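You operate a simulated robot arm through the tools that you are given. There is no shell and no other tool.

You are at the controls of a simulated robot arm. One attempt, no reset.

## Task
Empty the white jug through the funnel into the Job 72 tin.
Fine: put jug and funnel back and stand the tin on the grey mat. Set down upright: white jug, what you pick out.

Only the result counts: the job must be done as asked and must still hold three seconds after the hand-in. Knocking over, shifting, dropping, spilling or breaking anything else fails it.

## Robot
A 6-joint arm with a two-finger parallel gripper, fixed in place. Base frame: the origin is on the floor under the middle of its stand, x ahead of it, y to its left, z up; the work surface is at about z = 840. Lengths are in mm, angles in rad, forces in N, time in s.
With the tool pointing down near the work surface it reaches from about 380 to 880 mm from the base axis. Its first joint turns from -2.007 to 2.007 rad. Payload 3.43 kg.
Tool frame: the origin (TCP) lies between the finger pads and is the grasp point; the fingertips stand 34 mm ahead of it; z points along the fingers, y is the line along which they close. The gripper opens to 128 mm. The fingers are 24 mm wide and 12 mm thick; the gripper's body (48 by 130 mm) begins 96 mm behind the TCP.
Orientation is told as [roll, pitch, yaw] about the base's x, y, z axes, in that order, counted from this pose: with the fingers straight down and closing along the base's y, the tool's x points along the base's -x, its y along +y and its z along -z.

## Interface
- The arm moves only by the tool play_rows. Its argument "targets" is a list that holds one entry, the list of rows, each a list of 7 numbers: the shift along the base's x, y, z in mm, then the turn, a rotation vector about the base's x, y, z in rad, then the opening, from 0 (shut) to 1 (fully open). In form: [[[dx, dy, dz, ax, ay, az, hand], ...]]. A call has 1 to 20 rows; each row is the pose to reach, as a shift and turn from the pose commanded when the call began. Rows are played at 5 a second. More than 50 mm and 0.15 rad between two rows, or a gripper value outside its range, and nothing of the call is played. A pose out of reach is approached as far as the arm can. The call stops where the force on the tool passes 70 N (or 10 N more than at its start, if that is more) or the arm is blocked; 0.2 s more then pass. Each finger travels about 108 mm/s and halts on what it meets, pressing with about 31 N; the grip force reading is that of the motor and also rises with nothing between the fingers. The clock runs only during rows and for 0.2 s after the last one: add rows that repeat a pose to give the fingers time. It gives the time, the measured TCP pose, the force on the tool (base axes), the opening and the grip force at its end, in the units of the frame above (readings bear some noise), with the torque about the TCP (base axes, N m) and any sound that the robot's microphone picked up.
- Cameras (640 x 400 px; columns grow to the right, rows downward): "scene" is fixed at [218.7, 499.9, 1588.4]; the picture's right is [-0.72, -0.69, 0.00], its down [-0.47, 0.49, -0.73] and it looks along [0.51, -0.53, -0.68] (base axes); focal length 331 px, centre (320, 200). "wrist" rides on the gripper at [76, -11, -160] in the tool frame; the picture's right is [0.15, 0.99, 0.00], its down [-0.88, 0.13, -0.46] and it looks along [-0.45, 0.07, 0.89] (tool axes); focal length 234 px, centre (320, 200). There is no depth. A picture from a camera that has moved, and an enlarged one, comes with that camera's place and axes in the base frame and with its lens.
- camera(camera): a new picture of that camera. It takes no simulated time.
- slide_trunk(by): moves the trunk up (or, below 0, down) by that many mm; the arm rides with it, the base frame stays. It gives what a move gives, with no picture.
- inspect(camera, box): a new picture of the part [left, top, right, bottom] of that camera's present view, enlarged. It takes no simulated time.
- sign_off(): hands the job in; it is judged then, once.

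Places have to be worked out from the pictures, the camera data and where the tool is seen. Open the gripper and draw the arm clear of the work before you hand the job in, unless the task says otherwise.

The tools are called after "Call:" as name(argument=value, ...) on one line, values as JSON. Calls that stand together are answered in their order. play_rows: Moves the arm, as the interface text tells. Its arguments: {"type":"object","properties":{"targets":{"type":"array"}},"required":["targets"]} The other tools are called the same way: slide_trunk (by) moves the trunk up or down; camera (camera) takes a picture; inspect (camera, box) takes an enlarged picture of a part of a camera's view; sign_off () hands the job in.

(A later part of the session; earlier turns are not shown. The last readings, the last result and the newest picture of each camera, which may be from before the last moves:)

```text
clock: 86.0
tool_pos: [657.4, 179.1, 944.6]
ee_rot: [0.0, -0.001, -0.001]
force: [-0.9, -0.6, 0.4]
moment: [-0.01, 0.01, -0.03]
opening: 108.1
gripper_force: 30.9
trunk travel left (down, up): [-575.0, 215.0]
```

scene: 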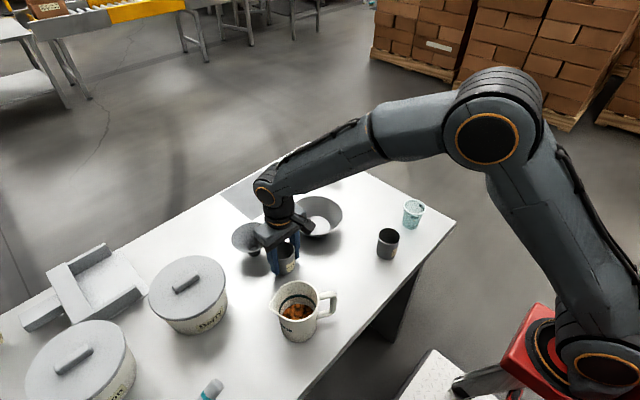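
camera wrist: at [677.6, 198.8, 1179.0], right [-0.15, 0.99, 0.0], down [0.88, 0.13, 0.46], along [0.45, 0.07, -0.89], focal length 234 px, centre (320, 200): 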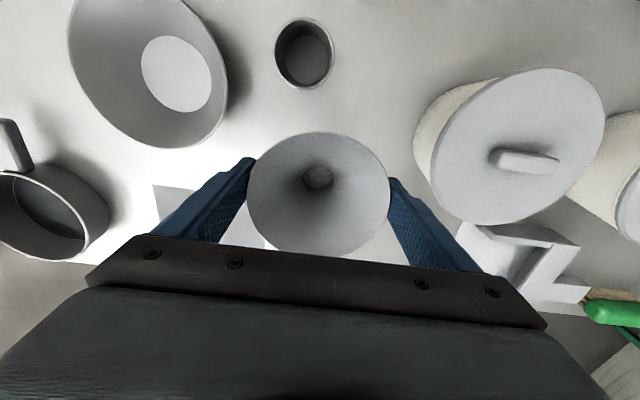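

Better centred: no contact at the height that touched before. I continue down in small steps.

Call:
play_rows(targets=[[[0, 0, -1, 0, 0, 0, 0.6], [0, 0, -2, 0, 0, 0, 0.6], [0, 0, -2, 0, 0, 0, 0.6]]])

Call:
play_rows(targets=[[[0, 0, -1, 0, 0, 0, 0.6], [0, 0, -2, 0, 0, 0, 0.6], [0, 0, -2, 0, 0, 0, 0.6]]])

```text
clock: 86.8
tool_pos: [656.3, 179.5, 943.7]
ee_rot: [0.001, -0.003, -0.003]
force: [1.3, -2.0, 20.4]
moment: [0.13, -0.62, -0.06]
opening: 108.1
gripper_force: 30.8
trunk travel left (down, up): [-575.0, 215.0]
```

```text
clock: 87.6
tool_pos: [655.5, 179.3, 940.5]
ee_rot: [0.0, 0.0, 0.0]
force: [-4.7, 1.7, 9.9]
moment: [0.06, 0.19, 0.02]
opening: 108.3
gripper_force: 31.1
trunk travel left (down, up): [-575.0, 215.0]
```

The load dropped and the moment nearly vanished, so the cone has centred in the tin. I look, then release gently.

Call:
inspect(camera="scene", box=[260, 210, 320, 280])

Call:
play_rows(targets=[[[0, 0, 0.5, 0, 0, 0, 0.6], [0, 0, 0.5, 0, 0, 0, 0.83], [0, 0, 0.5, 0, 0, 0, 0.85], [0, 0, 0.5, 0, 0, 0, 0.86], [0, 0, 0.5, 0, 0, 0, 0.87], [0, 0, 0.5, 0, 0, 0, 0.88], [0, 0, 0.5, 0, 0, 0, 0.9], [0, 0, 0.5, 0, 0, 0, 0.93], [0, 0, 0.5, 0, 0, 0, 0.97], [0, 0, 0.5, 0, 0, 0, 1], [0, 0, 0.5, 0, 0, 0, 1]]])

Call:
inspect(camera="scene", box=[260, 210, 320, 280])

Call:
camera(camera="wrist")

```text
5.71 times, centred on (290, 245) of scene
camera zoom: at [218.7, 499.9, 1588.4], right [-0.72, -0.69, 0.0], down [-0.47, 0.49, -0.73], along [0.51, -0.53, -0.68], focal length 1890 px, centre (491, -57)
```

zoom: 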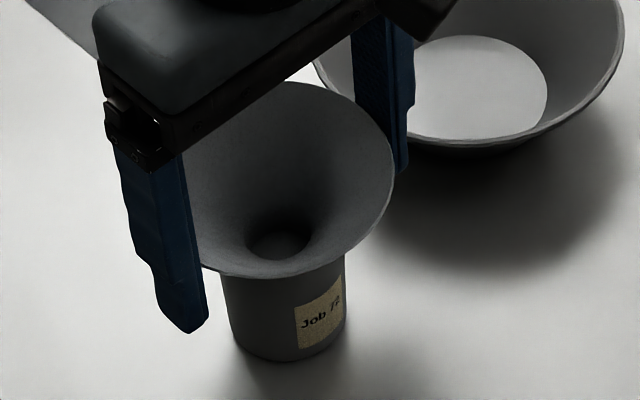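

```text
clock: 90.0
tool_pos: [655.9, 179.2, 939.1]
ee_rot: [0.0, 0.001, -0.003]
force: [0.4, 0.0, -0.4]
moment: [-0.02, -0.04, -0.02]
opening: 128.0
gripper_force: 0.0
trunk travel left (down, up): [-575.0, 215.0]
```

```text
5.71 times, centred on (290, 245) of scene
camera zoom: at [218.7, 499.9, 1588.4], right [-0.72, -0.69, 0.0], down [-0.47, 0.49, -0.73], along [0.51, -0.53, -0.68], focal length 1890 px, centre (491, -57)
```

zoom: 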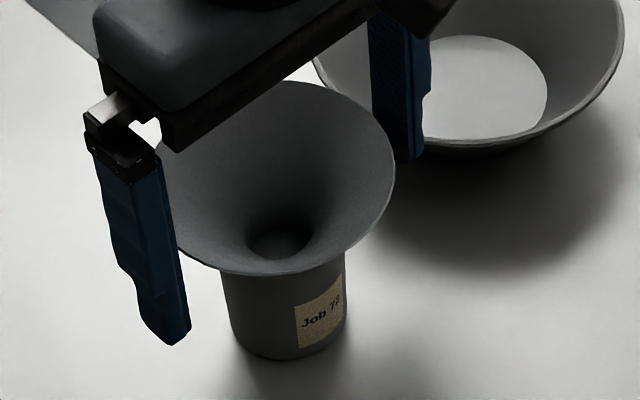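

```text
taken
camera wrist: at [580.0, 167.3, 1099.8], right [-0.15, 0.99, 0.0], down [0.88, 0.13, 0.46], along [0.45, 0.07, -0.89], focal length 234 px, centre (320, 200)
```

wrist: 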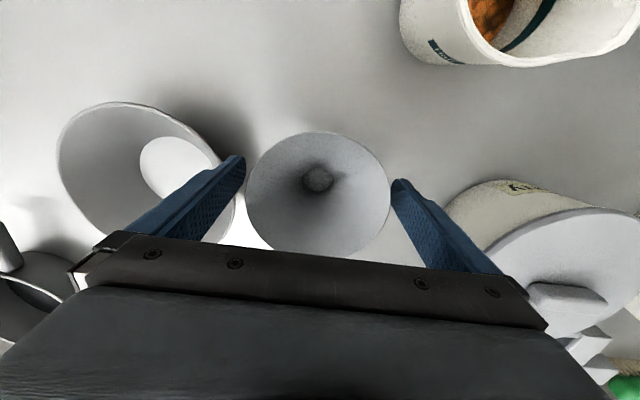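

Seated nicely and released with no shift. I rise straight up and check the seated funnel from above.

Call:
play_rows(targets=[[[0, 0, 15, 0, 0, 0, 1], [0, 0, 40, 0, 0, 0, 1], [0, 0, 80, 0, 0, 0, 1], [0, 0, 120, 0, 0, 0, 1], [0, 0, 165, 0, 0, 0, 1], [0, 0, 210, 0, 0, 0, 1], [0, 0, 210, 0, 0, 0, 1], [0, 0, 210, 0, 0, 0, 1]]])

Call:
camera(camera="wrist")

Call:
inspect(camera="wrist", box=[256, 90, 384, 170])

Call:
inspect(camera="scene", box=[250, 200, 330, 280])

```text
clock: 91.8
tool_pos: [655.8, 183.3, 1147.7]
ee_rot: [-0.001, 0.0, -0.002]
force: [0.4, 0.2, -0.4]
moment: [0.0, 0.01, 0.01]
opening: 128.1
gripper_force: 0.0
trunk travel left (down, up): [-575.0, 215.0]
```

```text
taken
camera wrist: at [579.9, 171.3, 1306.9], right [-0.15, 0.99, 0.0], down [0.88, 0.13, 0.46], along [0.45, 0.07, -0.89], focal length 234 px, centre (320, 200)
```

wrist: 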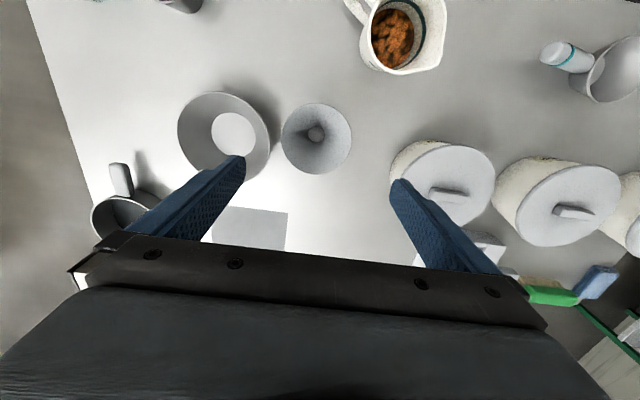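

```text
5.00 times, centred on (320, 130) of wrist
camera zoom: at [579.9, 171.3, 1306.9], right [-0.15, 0.99, 0.0], down [0.88, 0.13, 0.46], along [0.45, 0.07, -0.89], focal length 1171 px, centre (320, 550)
```

zoom: 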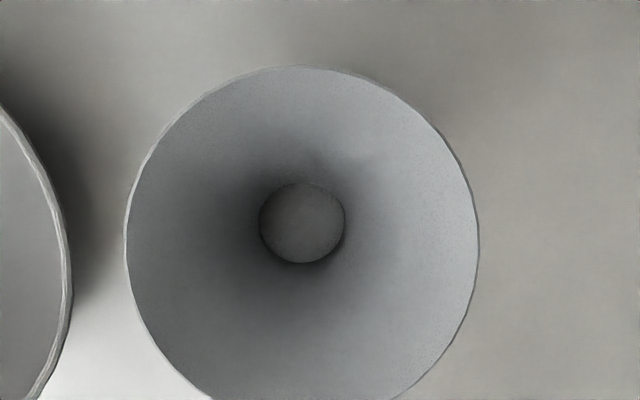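

```text
5.00 times, centred on (290, 240) of scene
camera zoom: at [218.7, 499.9, 1588.4], right [-0.72, -0.69, 0.0], down [-0.47, 0.49, -0.73], along [0.51, -0.53, -0.68], focal length 1654 px, centre (470, 0)
```

zoom: 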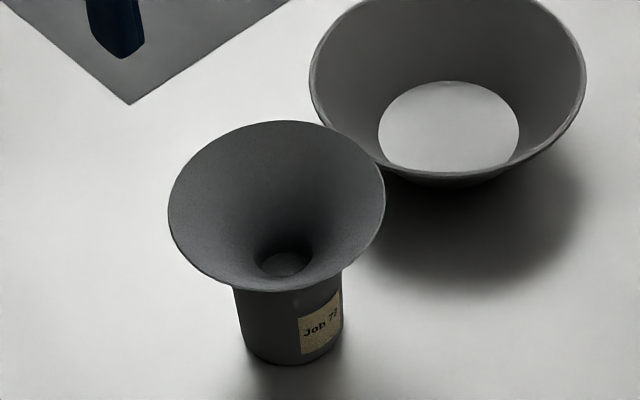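

The funnel stands level at about (660, 178), rim z ≈ 950. Now the jug: I go above it and yaw 60°.

Call:
play_rows(targets=[[[-18.6, 10.6, 2.5, 0, 0, 0.1311, 1], [-37.2, 21.2, 5, 0, 0, 0.2623, 1], [-55.8, 31.8, 7.5, 0, 0, 0.3934, 1], [-74.4, 42.4, 10, 0, 0, 0.5246, 1], [-93, 53, 12.5, 0, 0, 0.6557, 1], [-111.6, 63.6, 15, 0, 0, 0.7869, 1], [-130.2, 74.2, 17.5, 0, 0, 0.918, 1], [-149, 85, 20, 0, 0, 1.0492, 1], [-149, 85, 20, 0, 0, 1.0492, 1], [-149, 85, 20, 0, 0, 1.0492, 1]]])

Call:
camera(camera="wrist")

Call:
inspect(camera="wrist", box=[256, 80, 384, 180])

```text
clock: 94.0
tool_pos: [506.0, 265.6, 1170.3]
ee_rot: [0.0, -0.001, 1.049]
force: [-0.2, -0.7, -0.3]
moment: [-0.03, 0.07, 0.03]
opening: 128.1
gripper_force: 0.1
trunk travel left (down, up): [-575.0, 215.0]
```

```text
taken
camera wrist: at [478.5, 193.0, 1329.7], right [-0.93, 0.37, 0.0], down [0.33, 0.83, 0.46], along [0.17, 0.42, -0.89], focal length 234 px, centre (320, 200)
```

wrist: 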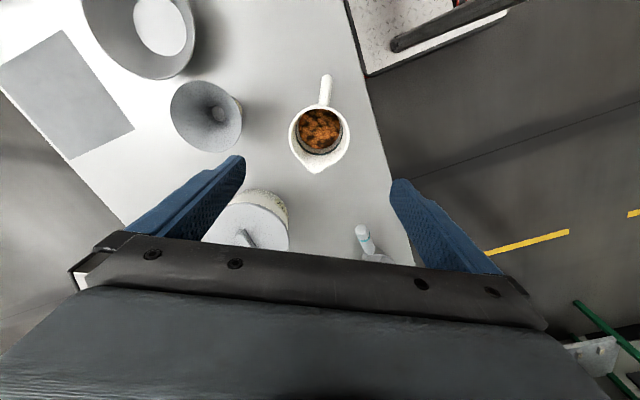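

```text
4.00 times, centred on (320, 130) of wrist
camera zoom: at [478.5, 193.0, 1329.7], right [-0.93, 0.37, 0.0], down [0.33, 0.83, 0.46], along [0.17, 0.42, -0.89], focal length 937 px, centre (320, 480)
```

zoom: 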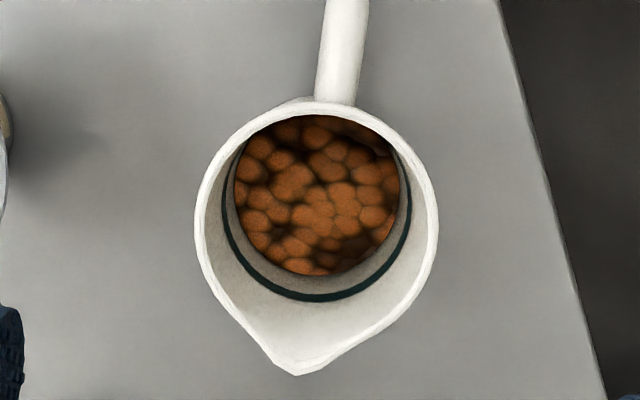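

The jug axis is at about (507.7, 266.3). I tilt the hand 0.55 rad toward the spout side (so the fingers come in from the handle side), still high above.

Call:
play_rows(targets=[[[0, 0, 0, 0.1191, -0.0687, 0, 1], [0, 0, 0, 0.2382, -0.1374, 0, 1], [0.7, 2, 0, 0.3573, -0.2061, 0, 1], [0.7, 2, -20, 0.4764, -0.2748, 0, 1], [0.7, 2, -50, 0.4764, -0.2748, 0, 1], [0.7, 2, -80, 0.4764, -0.2748, 0, 1], [0.7, 2, -80, 0.4764, -0.2748, 0, 1], [0.7, 2, -80, 0.4764, -0.2748, 0, 1]]])

Call:
camera(camera="wrist")

Call:
camera(camera="scene")

```text
clock: 95.8
tool_pos: [505.9, 266.5, 1090.0]
ee_rot: [0.001, -0.55, 1.047]
force: [0.5, 0.9, -0.1]
moment: [0.02, -0.04, -0.02]
opening: 128.2
gripper_force: 0.1
trunk travel left (down, up): [-575.0, 215.0]
```

```text
taken
camera wrist: at [441.7, 132.1, 1186.8], right [-0.92, 0.39, -0.08], down [0.14, 0.51, 0.85], along [0.37, 0.77, -0.52], focal length 234 px, centre (320, 200)
```

wrist: 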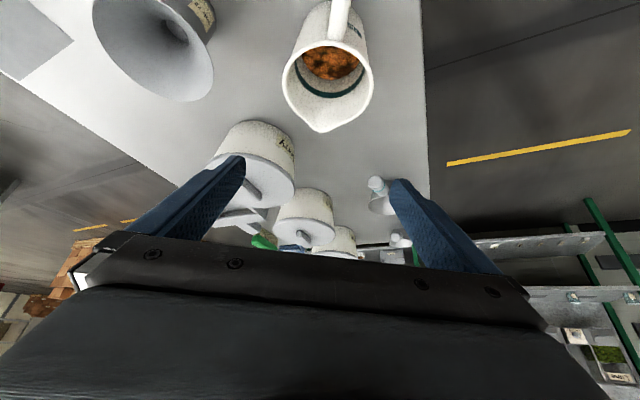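

```text
taken
```

scene: 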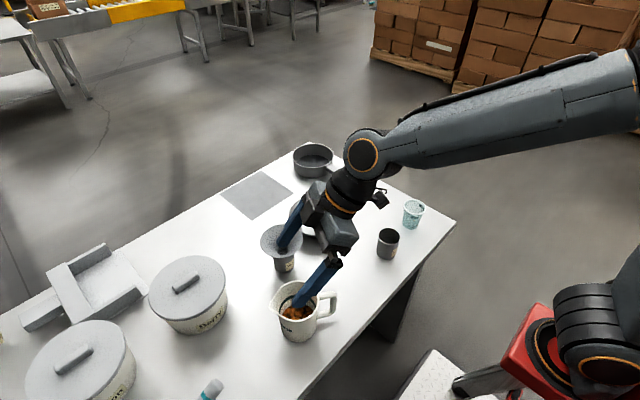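

The hand is aligned with the jug within ~1.5 mm. I descend partway so the fingers begin to straddle the jug, then check.

Call:
play_rows(targets=[[[0.6, 0, -35, 0, 0, 0, 1], [1.2, 0, -70, 0, 0, 0, 1], [1.2, 0, -100, 0, 0, 0, 1], [1.2, 0, -125, 0, 0, 0, 1], [1.2, 0, -125, 0, 0, 0, 1], [1.2, 0, -125, 0, 0, 0, 1]]])

Call:
camera(camera="wrist")

Call:
inspect(camera="scene", box=[240, 190, 400, 350])

```text
clock: 97.2
tool_pos: [509.6, 265.9, 964.8]
ee_rot: [0.001, -0.55, 1.05]
force: [-0.6, -0.7, -0.8]
moment: [-0.02, -0.03, -0.04]
opening: 128.1
gripper_force: 0.0
trunk travel left (down, up): [-575.0, 215.0]
```

```text
taken
camera wrist: at [445.7, 130.7, 1061.2], right [-0.92, 0.39, -0.08], down [0.14, 0.51, 0.85], along [0.37, 0.77, -0.52], focal length 234 px, centre (320, 200)
```

wrist: 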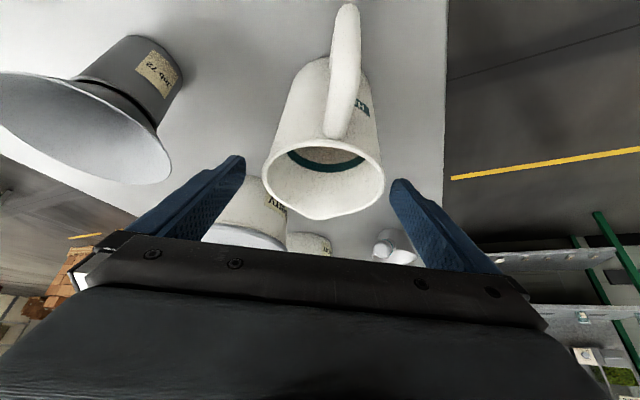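

```text
2.50 times, centred on (320, 270) of scene
camera zoom: at [218.7, 499.9, 1588.4], right [-0.72, -0.69, 0.0], down [-0.47, 0.49, -0.73], along [0.51, -0.53, -0.68], focal length 827 px, centre (320, 25)
```

zoom: 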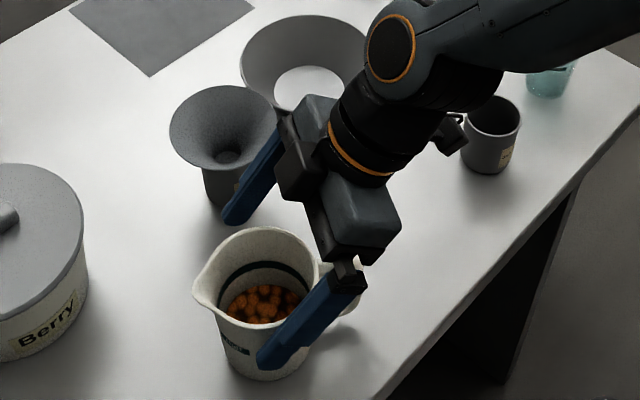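

Clearance looks fine; the hand sits ~3 mm off along the closing direction, so I correct and descend the remaining 51 mm to grip height (TCP z ≈ 913).

Call:
play_rows(targets=[[[-2.2, 1.3, -15, 0, 0, 0, 1], [-2.2, 1.3, -30, 0, 0, 0, 1], [-2.2, 1.3, -42, 0, 0, 0, 1], [-2.2, 1.3, -51, 0, 0, 0, 1], [-2.2, 1.3, -51, 0, 0, 0, 1], [-2.2, 1.3, -51, 0, 0, 0, 1]]])

Call:
camera(camera="wrist")

Call:
inspect(camera="scene", box=[240, 210, 380, 350])

```text
clock: 98.6
tool_pos: [506.1, 268.2, 914.9]
ee_rot: [0.0, -0.549, 1.046]
force: [0.3, 0.0, 0.1]
moment: [0.03, -0.01, -0.03]
opening: 128.0
gripper_force: 0.1
trunk travel left (down, up): [-575.0, 215.0]
```

```text
taken
camera wrist: at [442.5, 133.4, 1012.0], right [-0.92, 0.39, -0.08], down [0.14, 0.51, 0.85], along [0.37, 0.77, -0.52], focal length 234 px, centre (320, 200)
```

wrist: 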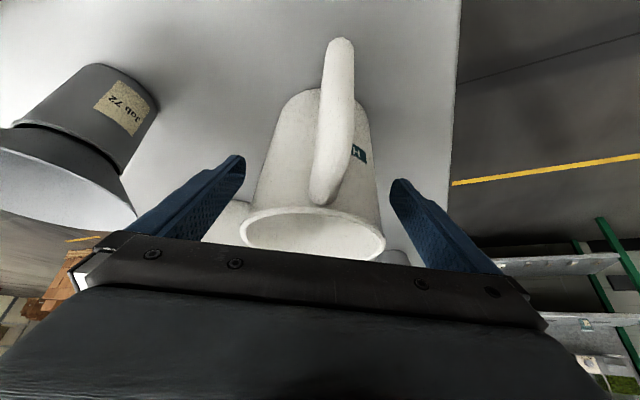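

```text
2.86 times, centred on (310, 280) of scene
camera zoom: at [218.7, 499.9, 1588.4], right [-0.72, -0.69, 0.0], down [-0.47, 0.49, -0.73], along [0.51, -0.53, -0.68], focal length 945 px, centre (349, -29)
```

zoom: 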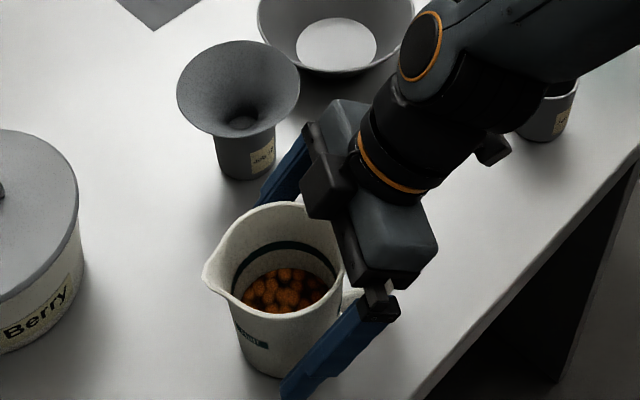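

The fingers straddle the jug evenly with no contact. I close slowly on the body.

Call:
play_rows(targets=[[[0, 0, 0, 0, 0, 0, 0.92], [0, 0, 0, 0, 0, 0, 0.84], [0, 0, 0, 0, 0, 0, 0.78], [0, 0, 0, 0, 0, 0, 0.73], [0, 0, 0, 0, 0, 0, 0.68], [0, 0, 0, 0, 0, 0, 0.63], [0, 0, 0, 0, 0, 0, 0.55], [0, 0, 0, 0, 0, 0, 0.45], [0, 0, 0, 0, 0, 0, 0.4], [0, 0, 0, 0, 0, 0, 0.4]]])

Call:
camera(camera="wrist")

Call:
inspect(camera="scene", box=[240, 210, 380, 350])

```text
clock: 100.8
tool_pos: [507.4, 268.4, 916.2]
ee_rot: [-0.001, -0.551, 1.048]
force: [0.3, 0.2, -0.3]
moment: [0.05, 0.1, -0.05]
opening: 88.4
gripper_force: 31.0
trunk travel left (down, up): [-575.0, 215.0]
```

```text
taken
camera wrist: at [442.5, 133.4, 1012.1], right [-0.92, 0.39, -0.08], down [0.14, 0.51, 0.85], along [0.37, 0.77, -0.52], focal length 234 px, centre (320, 200)
```

wrist: 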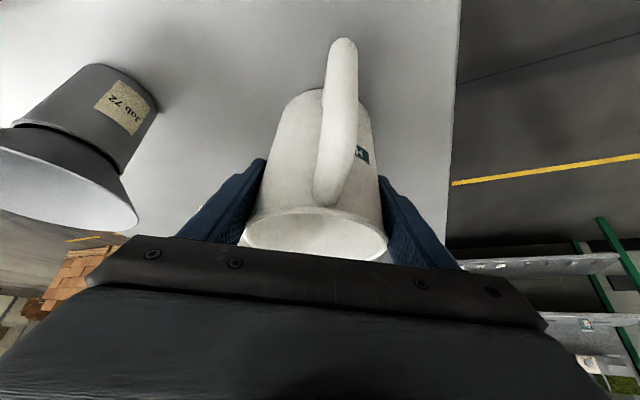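

```text
2.86 times, centred on (310, 280) of scene
camera zoom: at [218.7, 499.9, 1588.4], right [-0.72, -0.69, 0.0], down [-0.47, 0.49, -0.73], along [0.51, -0.53, -0.68], focal length 945 px, centre (349, -29)
```

zoom: 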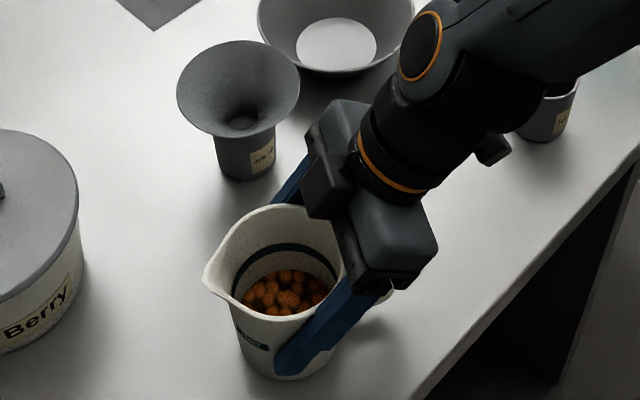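

The jug is gripped (88.4 mm, 31 N) at TCP (507.2, 267.4, 915.4). I lift slowly 30 mm and check that it holds and stays upright.

Call:
play_rows(targets=[[[0, 0, 4, 0, 0, 0, 0.4], [0, 0, 9, 0, 0, 0, 0.4], [0, 0, 18, 0, 0, 0, 0.4], [0, 0, 30, 0, 0, 0, 0.4], [0, 0, 30, 0, 0, 0, 0.4], [0, 0, 30, 0, 0, 0, 0.4]]])

Call:
camera(camera="wrist")

Call:
inspect(camera="scene", box=[240, 190, 380, 350])

```text
clock: 102.2
tool_pos: [506.2, 267.8, 945.4]
ee_rot: [-0.001, -0.55, 1.048]
force: [-0.9, -0.4, -1.4]
moment: [0.06, -0.03, 0.0]
opening: 88.5
gripper_force: 30.6
trunk travel left (down, up): [-575.0, 215.0]
```

```text
taken
camera wrist: at [442.4, 133.4, 1042.1], right [-0.92, 0.39, -0.08], down [0.14, 0.51, 0.85], along [0.37, 0.77, -0.52], focal length 234 px, centre (320, 200)
```

wrist: 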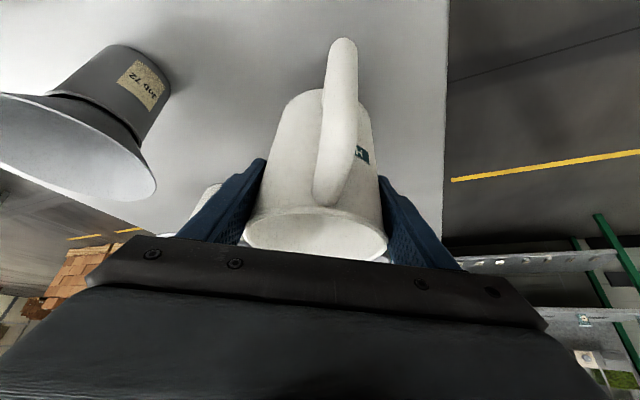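

```text
2.50 times, centred on (310, 270) of scene
camera zoom: at [218.7, 499.9, 1588.4], right [-0.72, -0.69, 0.0], down [-0.47, 0.49, -0.73], along [0.51, -0.53, -0.68], focal length 827 px, centre (345, 25)
```

zoom: 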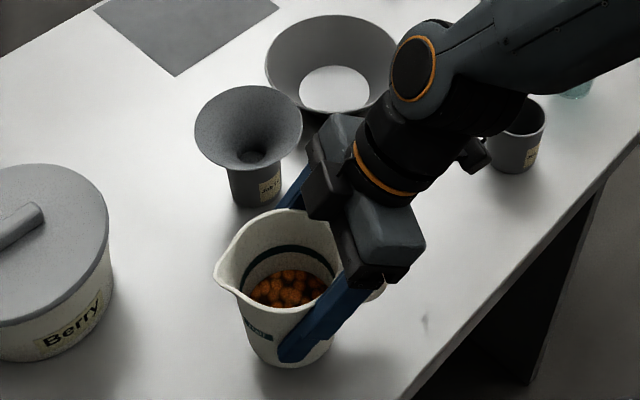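

The jug holds firmly with no slip. I lift to about z 1130 while bringing the hand vertical, which tips the jug only ~31° (safe for the half-full load).

Call:
play_rows(targets=[[[0, 0, 30, 0, 0, 0, 0.4], [0, 0, 65, 0, 0, 0, 0.4], [0, 0, 100, -0.06, 0.0345, 0, 0.4], [0, 0, 130, -0.13, 0.075, 0, 0.4], [0, 0, 155, -0.2, 0.1155, 0, 0.4], [0, 0, 175, -0.27, 0.156, 0, 0.4], [0, 0, 185, -0.34, 0.196, 0, 0.4], [0, 0, 185, -0.41, 0.2365, 0, 0.4], [0, 0, 185, -0.4764, 0.2748, 0, 0.4], [0, 0, 185, -0.4764, 0.2748, 0, 0.4], [0, 0, 185, -0.4764, 0.2748, 0, 0.4]]])

Call:
camera(camera="wrist")

Call:
camera(camera="scene")

```text
clock: 104.6
tool_pos: [507.7, 267.9, 1130.5]
ee_rot: [0.0, 0.0, 1.047]
force: [0.5, 0.0, -3.0]
moment: [0.02, -0.04, 0.01]
opening: 88.4
gripper_force: 30.9
trunk travel left (down, up): [-575.0, 215.0]
```

```text
taken
camera wrist: at [479.6, 195.8, 1289.6], right [-0.93, 0.37, 0.0], down [0.33, 0.83, 0.46], along [0.17, 0.42, -0.89], focal length 234 px, centre (320, 200)
```

wrist: 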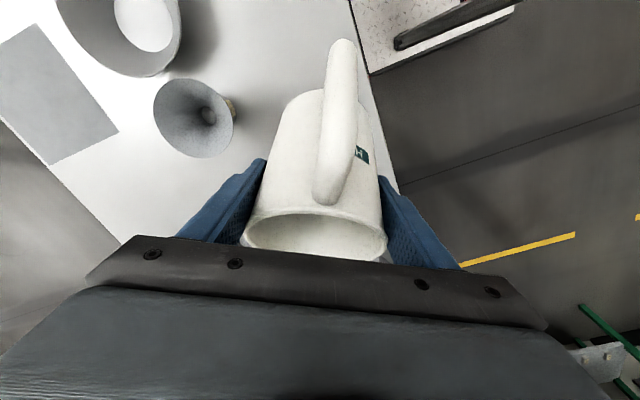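

```text
taken
```

scene: 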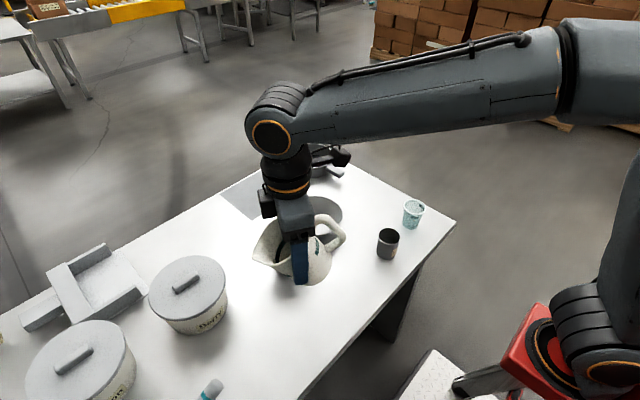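

Everything is held and nothing spilled. Now the rehearsed transfer: yaw on by 120° while moving out to above the pouring start at about (745, 178.5, 1130).

Call:
play_rows(targets=[[[8, -3, 0, 0, 0, 0.07, 0.4], [23, -9, 2, 0, 0, 0.2, 0.4], [39, -15, 4, 0, 0, 0.34, 0.4], [55, -21, 6, 0, 0, 0.48, 0.4], [71, -27, 8, 0, 0, 0.62, 0.4], [87, -33, 10, 0, 0, 0.76, 0.4], [103, -39, 12, 0, 0, 0.9, 0.4], [119, -45, 14, 0, 0, 1.04, 0.4], [135, -51, 16, 0, 0, 1.18, 0.4], [151, -57, 18, 0, 0, 1.32, 0.4], [167, -63, 20, 0, 0, 1.46, 0.4], [183, -69, 20, 0, 0, 1.6, 0.4], [199, -75, 20, 0, 0, 1.74, 0.4], [214, -81, 20, 0, 0, 1.88, 0.4], [229, -86, 20, 0, 0, 2.01, 0.4], [237, -89, 20, 0, 0, 2.0944, 0.4], [237, -89, 20, 0, 0, 2.0944, 0.4], [237, -89, 20, 0, 0, 2.0944, 0.4]]])

Call:
camera(camera="wrist")

Call:
camera(camera="scene")

```text
clock: 108.4
tool_pos: [743.0, 178.0, 1150.0]
ee_rot: [-0.001, 0.0, -3.139]
force: [-0.1, 0.4, -1.1]
moment: [0.03, 0.08, 0.01]
opening: 88.4
gripper_force: 31.0
trunk travel left (down, up): [-575.0, 215.0]
```

```text
taken
camera wrist: at [819.8, 189.2, 1310.1], right [0.15, -0.99, 0.0], down [-0.88, -0.13, 0.46], along [-0.45, -0.07, -0.89], focal length 234 px, centre (320, 200)
```

wrist: 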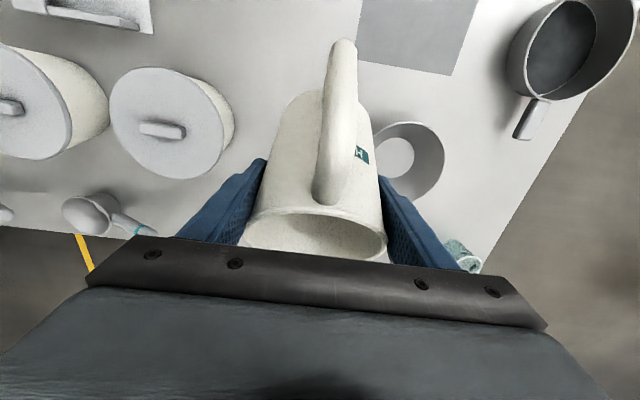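

```text
taken
```

scene: 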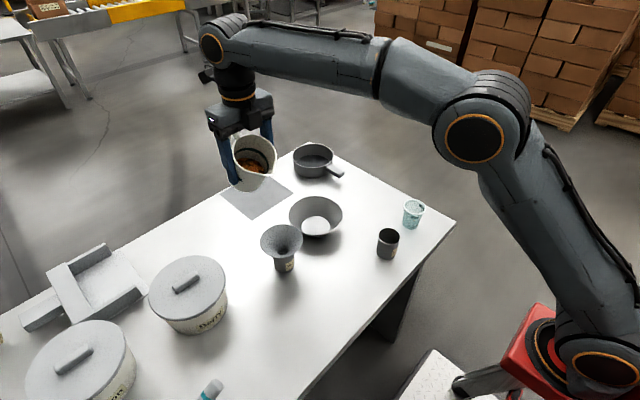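

The jug is above the pouring zone, spout toward the robot. I zoom to check the pellets and the spout line relative to the funnel.

Call:
inspect(camera="scene", box=[190, 100, 350, 290])

Call:
inspect(camera="scene", box=[220, 125, 290, 200])

```text
2.11 times, centred on (270, 195) of scene
camera zoom: at [218.7, 499.9, 1588.4], right [-0.72, -0.69, 0.0], down [-0.47, 0.49, -0.73], along [0.51, -0.53, -0.68], focal length 696 px, centre (425, 210)
```

zoom: 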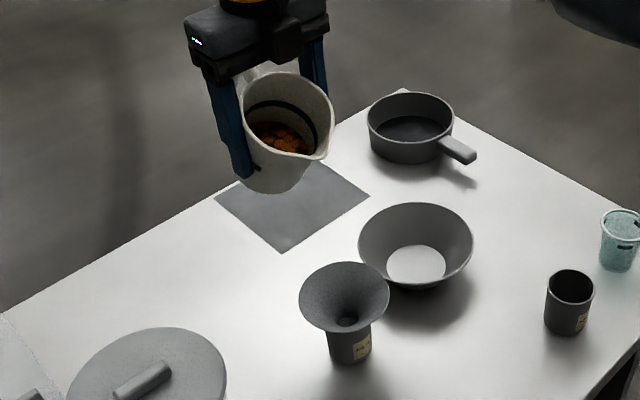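

```text
5.33 times, centred on (255, 162) of scene
camera zoom: at [218.7, 499.9, 1588.4], right [-0.72, -0.69, 0.0], down [-0.47, 0.49, -0.73], along [0.51, -0.53, -0.68], focal length 1764 px, centre (667, 400)
```

zoom: 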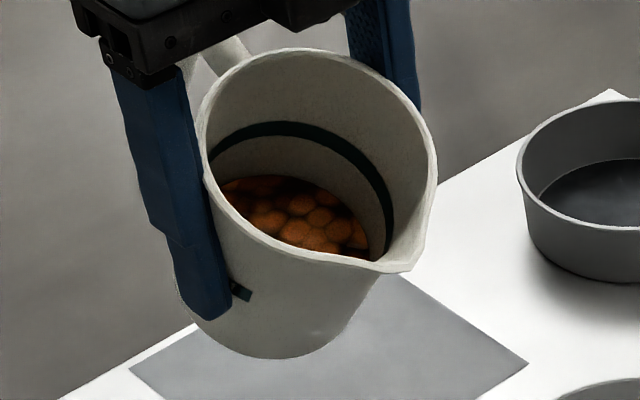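

The spout tip is found at (665, 181, 1159), matching my model within 2–3 mm. I lower and tilt to 54° with the lip still ~95 mm above the funnel rim, then check.

Call:
play_rows(targets=[[[0.9, 0.3, -15, 0, -0.07, 0, 0.4], [0.9, 0.3, -32, 0, -0.15, 0, 0.4], [0.9, 0.3, -50, 0, -0.23, 0, 0.4], [0.9, 0.3, -68, 0, -0.31, 0, 0.4], [0.9, 0.3, -84, 0, -0.3927, 0, 0.4], [0.9, 0.3, -84, 0, -0.3927, 0, 0.4], [0.9, 0.3, -84, 0, -0.3927, 0, 0.4]]])

Call:
inspect(camera="scene", box=[200, 120, 340, 290])

Call:
camera(camera="wrist")

```text
clock: 110.0
tool_pos: [744.1, 180.5, 1062.2]
ee_rot: [0.001, 0.392, -3.14]
force: [0.3, 0.6, -1.0]
moment: [0.02, 0.05, 0.03]
opening: 88.5
gripper_force: 31.0
trunk travel left (down, up): [-575.0, 215.0]
```

```text
2.35 times, centred on (270, 205) of scene
camera zoom: at [218.7, 499.9, 1588.4], right [-0.72, -0.69, 0.0], down [-0.47, 0.49, -0.73], along [0.51, -0.53, -0.68], focal length 778 px, centre (438, 188)
```

zoom: 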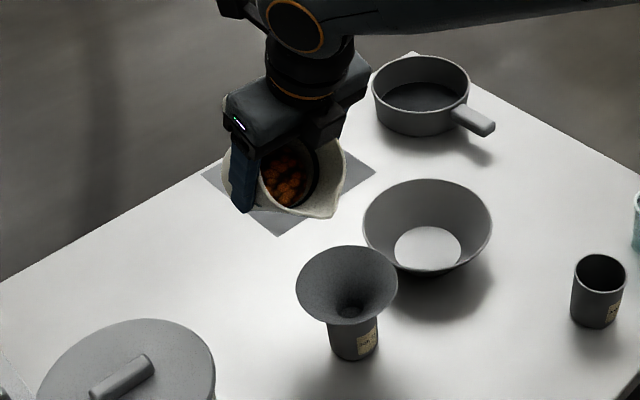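

```text
taken
camera wrist: at [753.7, 190.4, 1240.3], right [0.14, -0.99, 0.06], down [-0.99, -0.13, 0.08], along [-0.08, -0.07, -0.99], focal length 234 px, centre (320, 200)
```

wrist: 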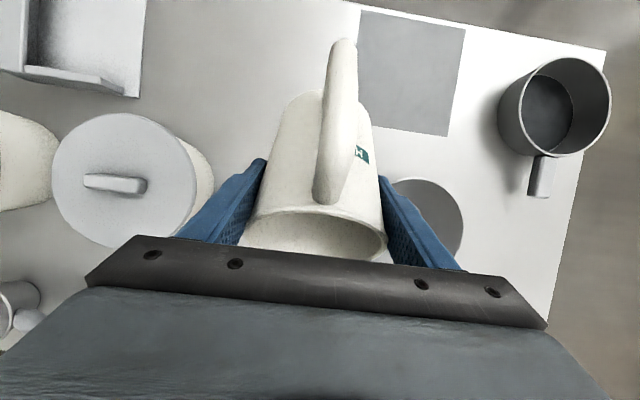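

The lip is right above the funnel's near-centre. I descend so that the lip is ~35 mm above the funnel rim, still without flow.

Call:
play_rows(targets=[[[0, -0.9, -15, 0, 0, 0, 0.4], [0, -0.9, -30, 0, 0, 0, 0.4], [0, -0.9, -45, 0, 0, 0, 0.4], [0, -0.9, -57, 0, 0, 0, 0.4], [0, -0.9, -57, 0, 0, 0, 0.4]]])

Call:
inspect(camera="scene", box=[230, 150, 340, 290])

```text
clock: 111.2
tool_pos: [744.2, 178.6, 1011.1]
ee_rot: [0.0, 0.394, -3.142]
force: [0.5, 0.0, -2.4]
moment: [-0.02, 0.09, -0.01]
opening: 88.6
gripper_force: 31.4
trunk travel left (down, up): [-575.0, 215.0]
```

```text
2.86 times, centred on (285, 220) of scene
camera zoom: at [218.7, 499.9, 1588.4], right [-0.72, -0.69, 0.0], down [-0.47, 0.49, -0.73], along [0.51, -0.53, -0.68], focal length 945 px, centre (420, 143)
```

zoom: 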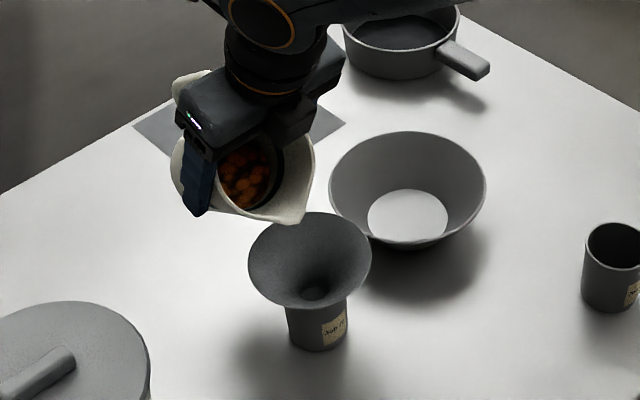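

The lip is over the funnel mouth. I start tilting slowly about the lip, from 54° to 74°, then look.

Call:
play_rows(targets=[[[-0.8, 0, 2.6, 0, -0.0349, 0, 0.4], [-1.7, 0, 5.2, 0, -0.0698, 0, 0.4], [-2.7, 0, 7.7, 0, -0.1047, 0, 0.4], [-3.7, 0, 10.3, 0, -0.1396, 0, 0.4], [-4.9, 0, 12.7, 0, -0.1745, 0, 0.4], [-6.1, 0, 15.1, 0, -0.2094, 0, 0.4], [-7.4, 0, 17.5, 0, -0.2443, 0, 0.4], [-8.7, 0, 19.8, 0, -0.2793, 0, 0.4], [-10.2, 0, 22, 0, -0.3142, 0, 0.4], [-11.8, 0, 24.3, 0, -0.3491, 0, 0.4], [-11.8, 0, 24.3, 0, -0.3491, 0, 0.4]]])

Call:
inspect(camera="scene", box=[230, 150, 340, 290])

Call:
camera(camera="wrist")

```text
clock: 113.6
tool_pos: [733.1, 179.5, 1032.9]
ee_rot: [0.003, 0.743, -3.14]
force: [-0.1, 0.2, -3.1]
moment: [-0.01, 0.05, 0.02]
opening: 88.4
gripper_force: 30.8
trunk travel left (down, up): [-575.0, 215.0]
```

```text
2.86 times, centred on (285, 220) of scene
camera zoom: at [218.7, 499.9, 1588.4], right [-0.72, -0.69, 0.0], down [-0.47, 0.49, -0.73], along [0.51, -0.53, -0.68], focal length 945 px, centre (420, 143)
```

zoom: 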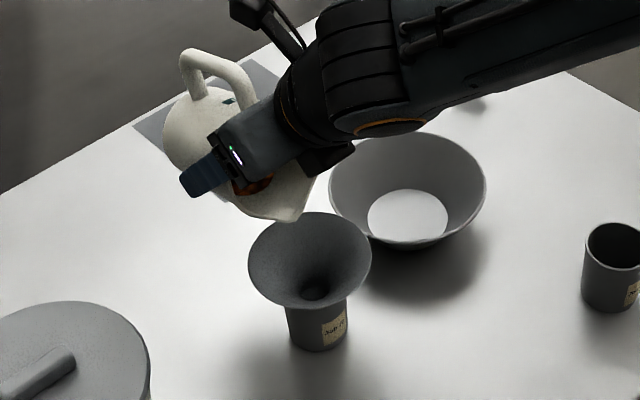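

```text
taken
camera wrist: at [681.1, 189.1, 1201.3], right [0.11, -0.99, 0.1], down [-0.96, -0.13, -0.26], along [0.27, -0.07, -0.96], focal length 234 px, centre (320, 200)
```

wrist: 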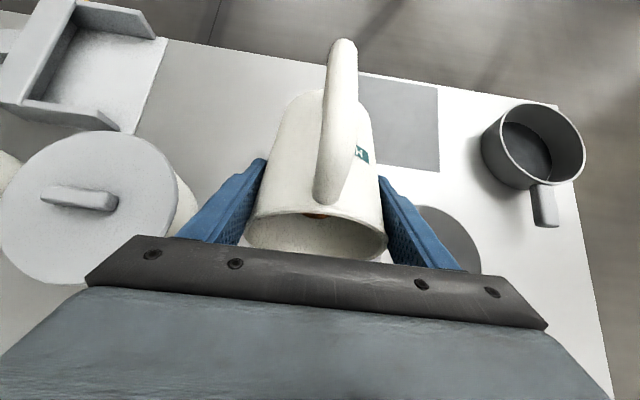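

At 74° the pellets have slid to the mouth but none have dropped. I go on slowly, 2° per row, to 84°.

Call:
play_rows(targets=[[[-1.6, 0, 2.2, 0, -0.0349, 0, 0.4], [-1.6, 0, 2.2, 0, -0.0349, 0, 0.4], [-3.3, 0, 4.3, 0, -0.0698, 0, 0.4], [-3.3, 0, 4.3, 0, -0.0698, 0, 0.4], [-5, 0, 6.4, 0, -0.1047, 0, 0.4], [-5, 0, 6.4, 0, -0.1047, 0, 0.4], [-6.9, 0, 8.3, 0, -0.1396, 0, 0.4], [-6.9, 0, 8.3, 0, -0.1396, 0, 0.4], [-8.8, 0, 10.3, 0, -0.1745, 0, 0.4], [-8.8, 0, 10.3, 0, -0.1745, 0, 0.4]]])

Call:
inspect(camera="scene", box=[230, 150, 340, 290])

Call:
inspect(camera="wrist", box=[220, 180, 420, 280])

```text
clock: 115.8
tool_pos: [723.4, 178.9, 1044.2]
ee_rot: [0.001, 0.916, -3.14]
force: [-1.0, 0.7, -1.3]
moment: [-0.01, 0.05, -0.01]
opening: 88.6
gripper_force: 31.0
trunk travel left (down, up): [-575.0, 215.0]
```

```text
2.86 times, centred on (285, 220) of scene
camera zoom: at [218.7, 499.9, 1588.4], right [-0.72, -0.69, 0.0], down [-0.47, 0.49, -0.73], along [0.51, -0.53, -0.68], focal length 945 px, centre (420, 143)
```

zoom: 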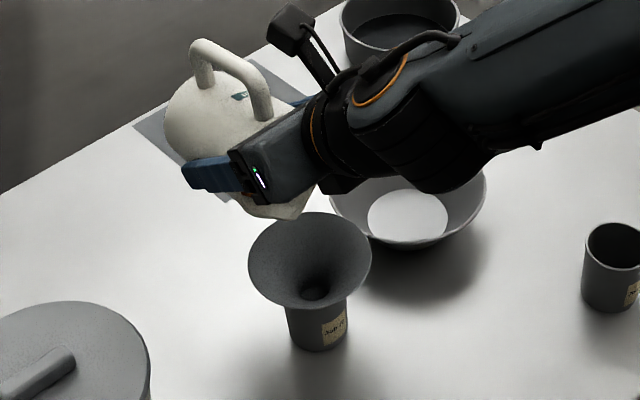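

```text
3.20 times, centred on (320, 230) of wrist
camera zoom: at [643.3, 188.7, 1200.6], right [0.09, -0.99, 0.12], down [-0.9, -0.13, -0.42], along [0.43, -0.07, -0.9], focal length 749 px, centre (320, 104)
```

zoom: 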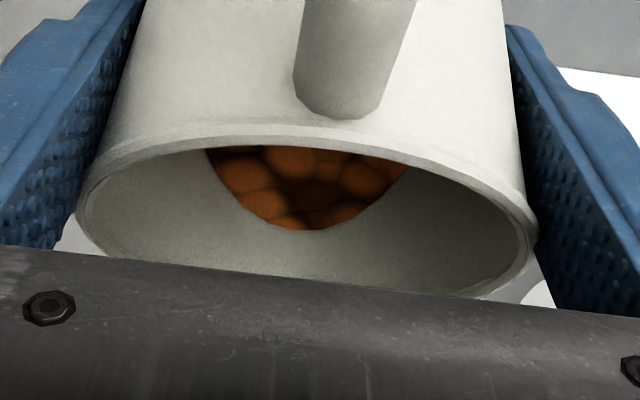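

At 84° the pellets have not yet begun to run. I continue slowly to 94°.

Call:
play_rows(targets=[[[-1.9, 0, 1.8, 0, -0.0349, 0, 0.4], [-1.9, 0, 1.8, 0, -0.0349, 0, 0.4], [-4, 0, 3.6, 0, -0.0698, 0, 0.4], [-4, 0, 3.6, 0, -0.0698, 0, 0.4], [-6.1, 0, 5.3, 0, -0.1047, 0, 0.4], [-6.1, 0, 5.3, 0, -0.1047, 0, 0.4], [-8.2, 0, 7, 0, -0.1396, 0, 0.4], [-8.2, 0, 7, 0, -0.1396, 0, 0.4], [-10.5, 0, 8.6, 0, -0.1745, 0, 0.4], [-10.5, 0, 8.6, 0, -0.1745, 0, 0.4]]])

Call:
inspect(camera="scene", box=[230, 150, 340, 290])

Call:
inspect(camera="wrist", box=[220, 180, 420, 280])

```text
clock: 118.0
tool_pos: [713.8, 177.4, 1050.9]
ee_rot: [0.001, 1.09, -3.14]
force: [-0.1, 0.0, -2.3]
moment: [0.03, 0.05, 0.0]
opening: 88.3
gripper_force: 31.0
trunk travel left (down, up): [-575.0, 215.0]
```

```text
2.86 times, centred on (285, 220) of scene
camera zoom: at [218.7, 499.9, 1588.4], right [-0.72, -0.69, 0.0], down [-0.47, 0.49, -0.73], along [0.51, -0.53, -0.68], focal length 945 px, centre (420, 143)
```

zoom: 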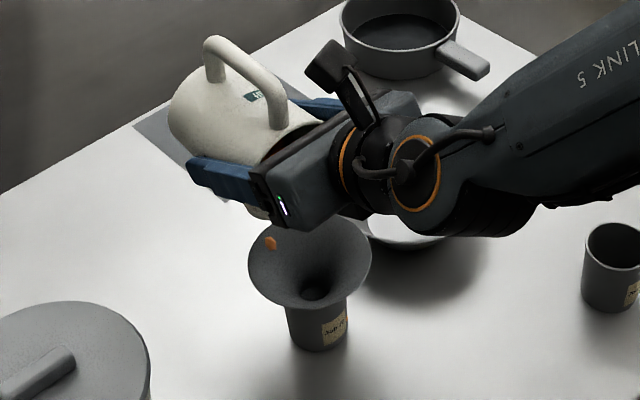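

```text
3.20 times, centred on (320, 230) of wrist
camera zoom: at [606.4, 188.4, 1191.7], right [0.07, -0.99, 0.13], down [-0.81, -0.13, -0.57], along [0.58, -0.07, -0.81], focal length 749 px, centre (320, 104)
```

zoom: 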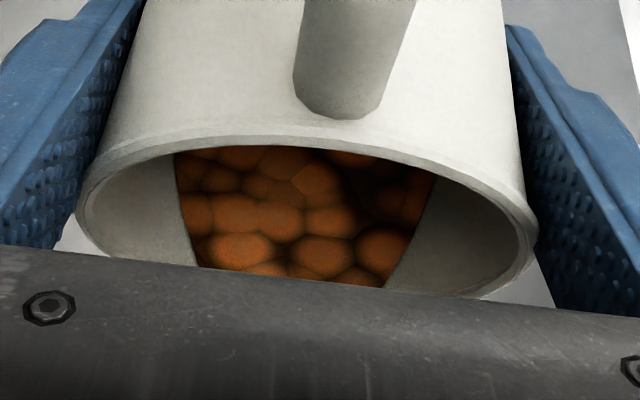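

The first pellet drops into the funnel. I go on very slowly to 98° with pauses and watch the flow.

Call:
play_rows(targets=[[[-1.1, 0, 0.7, 0, -0.0175, 0, 0.4], [-2.3, 0, 1.4, 0, -0.0349, 0, 0.4], [-2.3, 0, 1.4, 0, -0.0349, 0, 0.4], [-3.4, 0, 2.1, 0, -0.0524, 0, 0.4], [-4.6, 0, 2.8, 0, -0.0698, 0, 0.4], [-4.6, 0, 2.8, 0, -0.0698, 0, 0.4], [-4.6, 0, 2.8, 0, -0.0698, 0, 0.4]]])

Call:
inspect(camera="scene", box=[230, 180, 340, 290])

Call:
inspect(camera="wrist", box=[220, 180, 420, 280])

```text
clock: 119.6
tool_pos: [708.6, 179.7, 1053.5]
ee_rot: [0.002, 1.16, -3.141]
force: [-0.2, -0.3, -1.9]
moment: [0.04, 0.07, 0.0]
opening: 88.4
gripper_force: 31.1
trunk travel left (down, up): [-575.0, 215.0]
```

```text
3.64 times, centred on (285, 235) of scene
camera zoom: at [218.7, 499.9, 1588.4], right [-0.72, -0.69, 0.0], down [-0.47, 0.49, -0.73], along [0.51, -0.53, -0.68], focal length 1203 px, centre (447, 73)
```

zoom: 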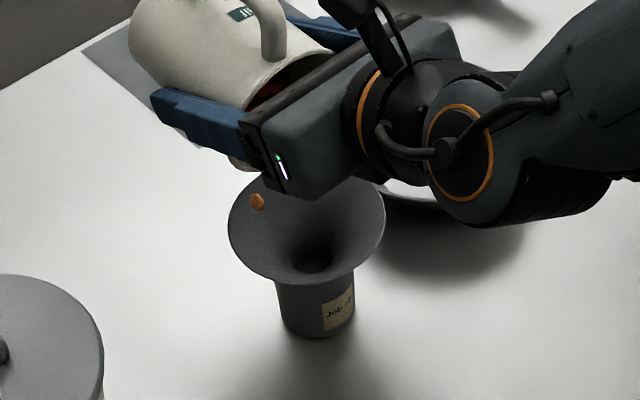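

```text
3.20 times, centred on (320, 230) of wrist
camera zoom: at [592.3, 189.4, 1187.6], right [0.06, -0.99, 0.14], down [-0.77, -0.13, -0.63], along [0.64, -0.07, -0.77], focal length 749 px, centre (320, 104)
```

zoom: 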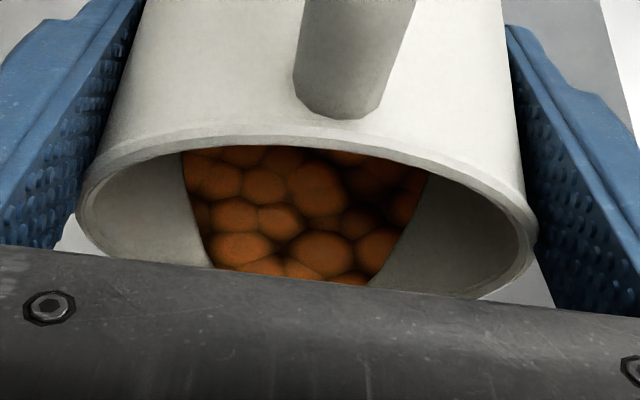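

One pellet rests on the funnel's inner wall, well inside the rim; the rest are still held at the mouth. I continue tilting slowly to 104°.

Call:
play_rows(targets=[[[-1.1, 0, 0.6, 0, -0.0175, 0, 0.4], [-2.3, 0, 1.3, 0, -0.0349, 0, 0.4], [-2.3, 0, 1.3, 0, -0.0349, 0, 0.4], [-3.5, 0, 2, 0, -0.0524, 0, 0.4], [-4.8, 0, 2.6, 0, -0.0698, 0, 0.4], [-4.8, 0, 2.6, 0, -0.0698, 0, 0.4]]])

Call:
inspect(camera="scene", box=[230, 180, 340, 290])

Call:
inspect(camera="wrist", box=[220, 180, 420, 280])

```text
clock: 121.0
tool_pos: [704.0, 178.4, 1057.2]
ee_rot: [0.003, 1.228, -3.141]
force: [0.6, -0.5, -1.8]
moment: [0.03, 0.04, 0.01]
opening: 88.4
gripper_force: 31.0
trunk travel left (down, up): [-575.0, 215.0]
```

```text
3.64 times, centred on (285, 235) of scene
camera zoom: at [218.7, 499.9, 1588.4], right [-0.72, -0.69, 0.0], down [-0.47, 0.49, -0.73], along [0.51, -0.53, -0.68], focal length 1203 px, centre (447, 73)
```

zoom: 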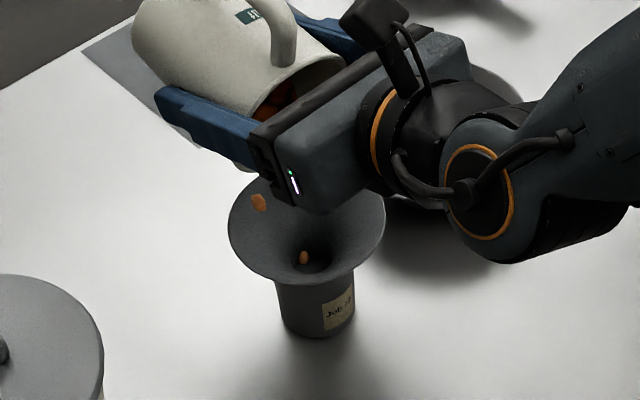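

```text
3.20 times, centred on (320, 230) of wrist
camera zoom: at [578.5, 188.7, 1181.3], right [0.05, -0.99, 0.14], down [-0.72, -0.13, -0.68], along [0.69, -0.07, -0.72], focal length 749 px, centre (320, 104)
```

zoom: 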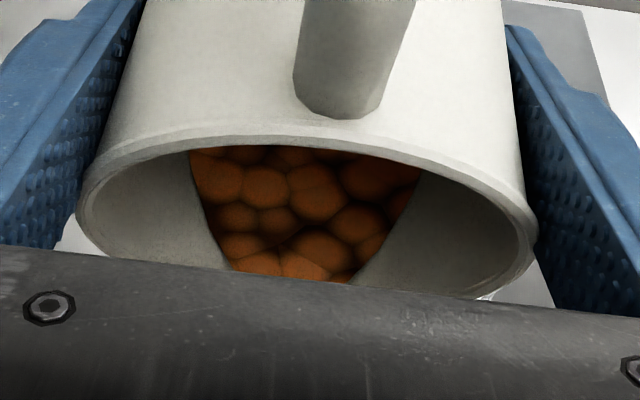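

Pellets are trickling through the throat. I continue slowly to 108°.

Call:
play_rows(targets=[[[-1.2, 0, 0.6, 0, -0.0175, 0, 0.4], [-2.4, 0, 1.1, 0, -0.0349, 0, 0.4], [-2.4, 0, 1.1, 0, -0.0349, 0, 0.4], [-3.6, 0, 1.6, 0, -0.0524, 0, 0.4], [-4.9, 0, 2.1, 0, -0.0698, 0, 0.4], [-4.9, 0, 2.1, 0, -0.0698, 0, 0.4], [-6.2, 0, 2.6, 0, -0.0873, 0, 0.4], [-7.4, 0, 3.1, 0, -0.1047, 0, 0.4], [-7.4, 0, 3.1, 0, -0.1047, 0, 0.4]]])

Call:
inspect(camera="scene", box=[230, 180, 340, 290])

Call:
inspect(camera="wrist", box=[220, 180, 420, 280])

```text
clock: 123.0
tool_pos: [695.9, 178.5, 1060.6]
ee_rot: [0.006, 1.335, -3.137]
force: [0.5, 1.0, -0.1]
moment: [-0.03, 0.0, 0.0]
opening: 88.4
gripper_force: 30.5
trunk travel left (down, up): [-575.0, 215.0]
```

```text
3.64 times, centred on (285, 235) of scene
camera zoom: at [218.7, 499.9, 1588.4], right [-0.72, -0.69, 0.0], down [-0.47, 0.49, -0.73], along [0.51, -0.53, -0.68], focal length 1203 px, centre (447, 73)
```

zoom: 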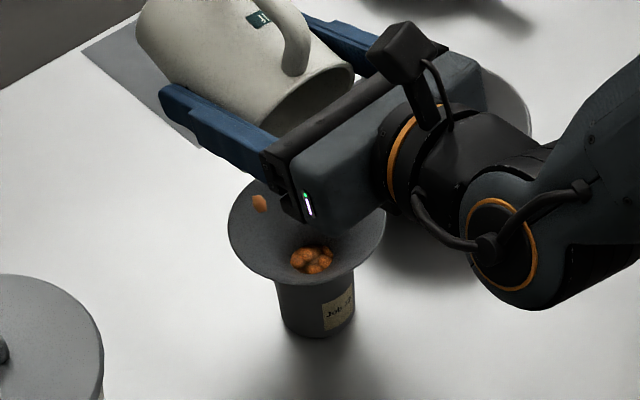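

```text
3.20 times, centred on (320, 230) of wrist
camera zoom: at [559.3, 189.0, 1171.4], right [0.03, -0.99, 0.14], down [-0.65, -0.13, -0.75], along [0.76, -0.07, -0.65], focal length 749 px, centre (320, 104)
```

zoom: 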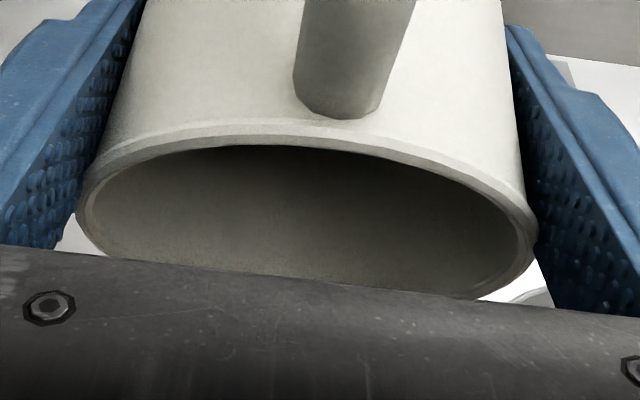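

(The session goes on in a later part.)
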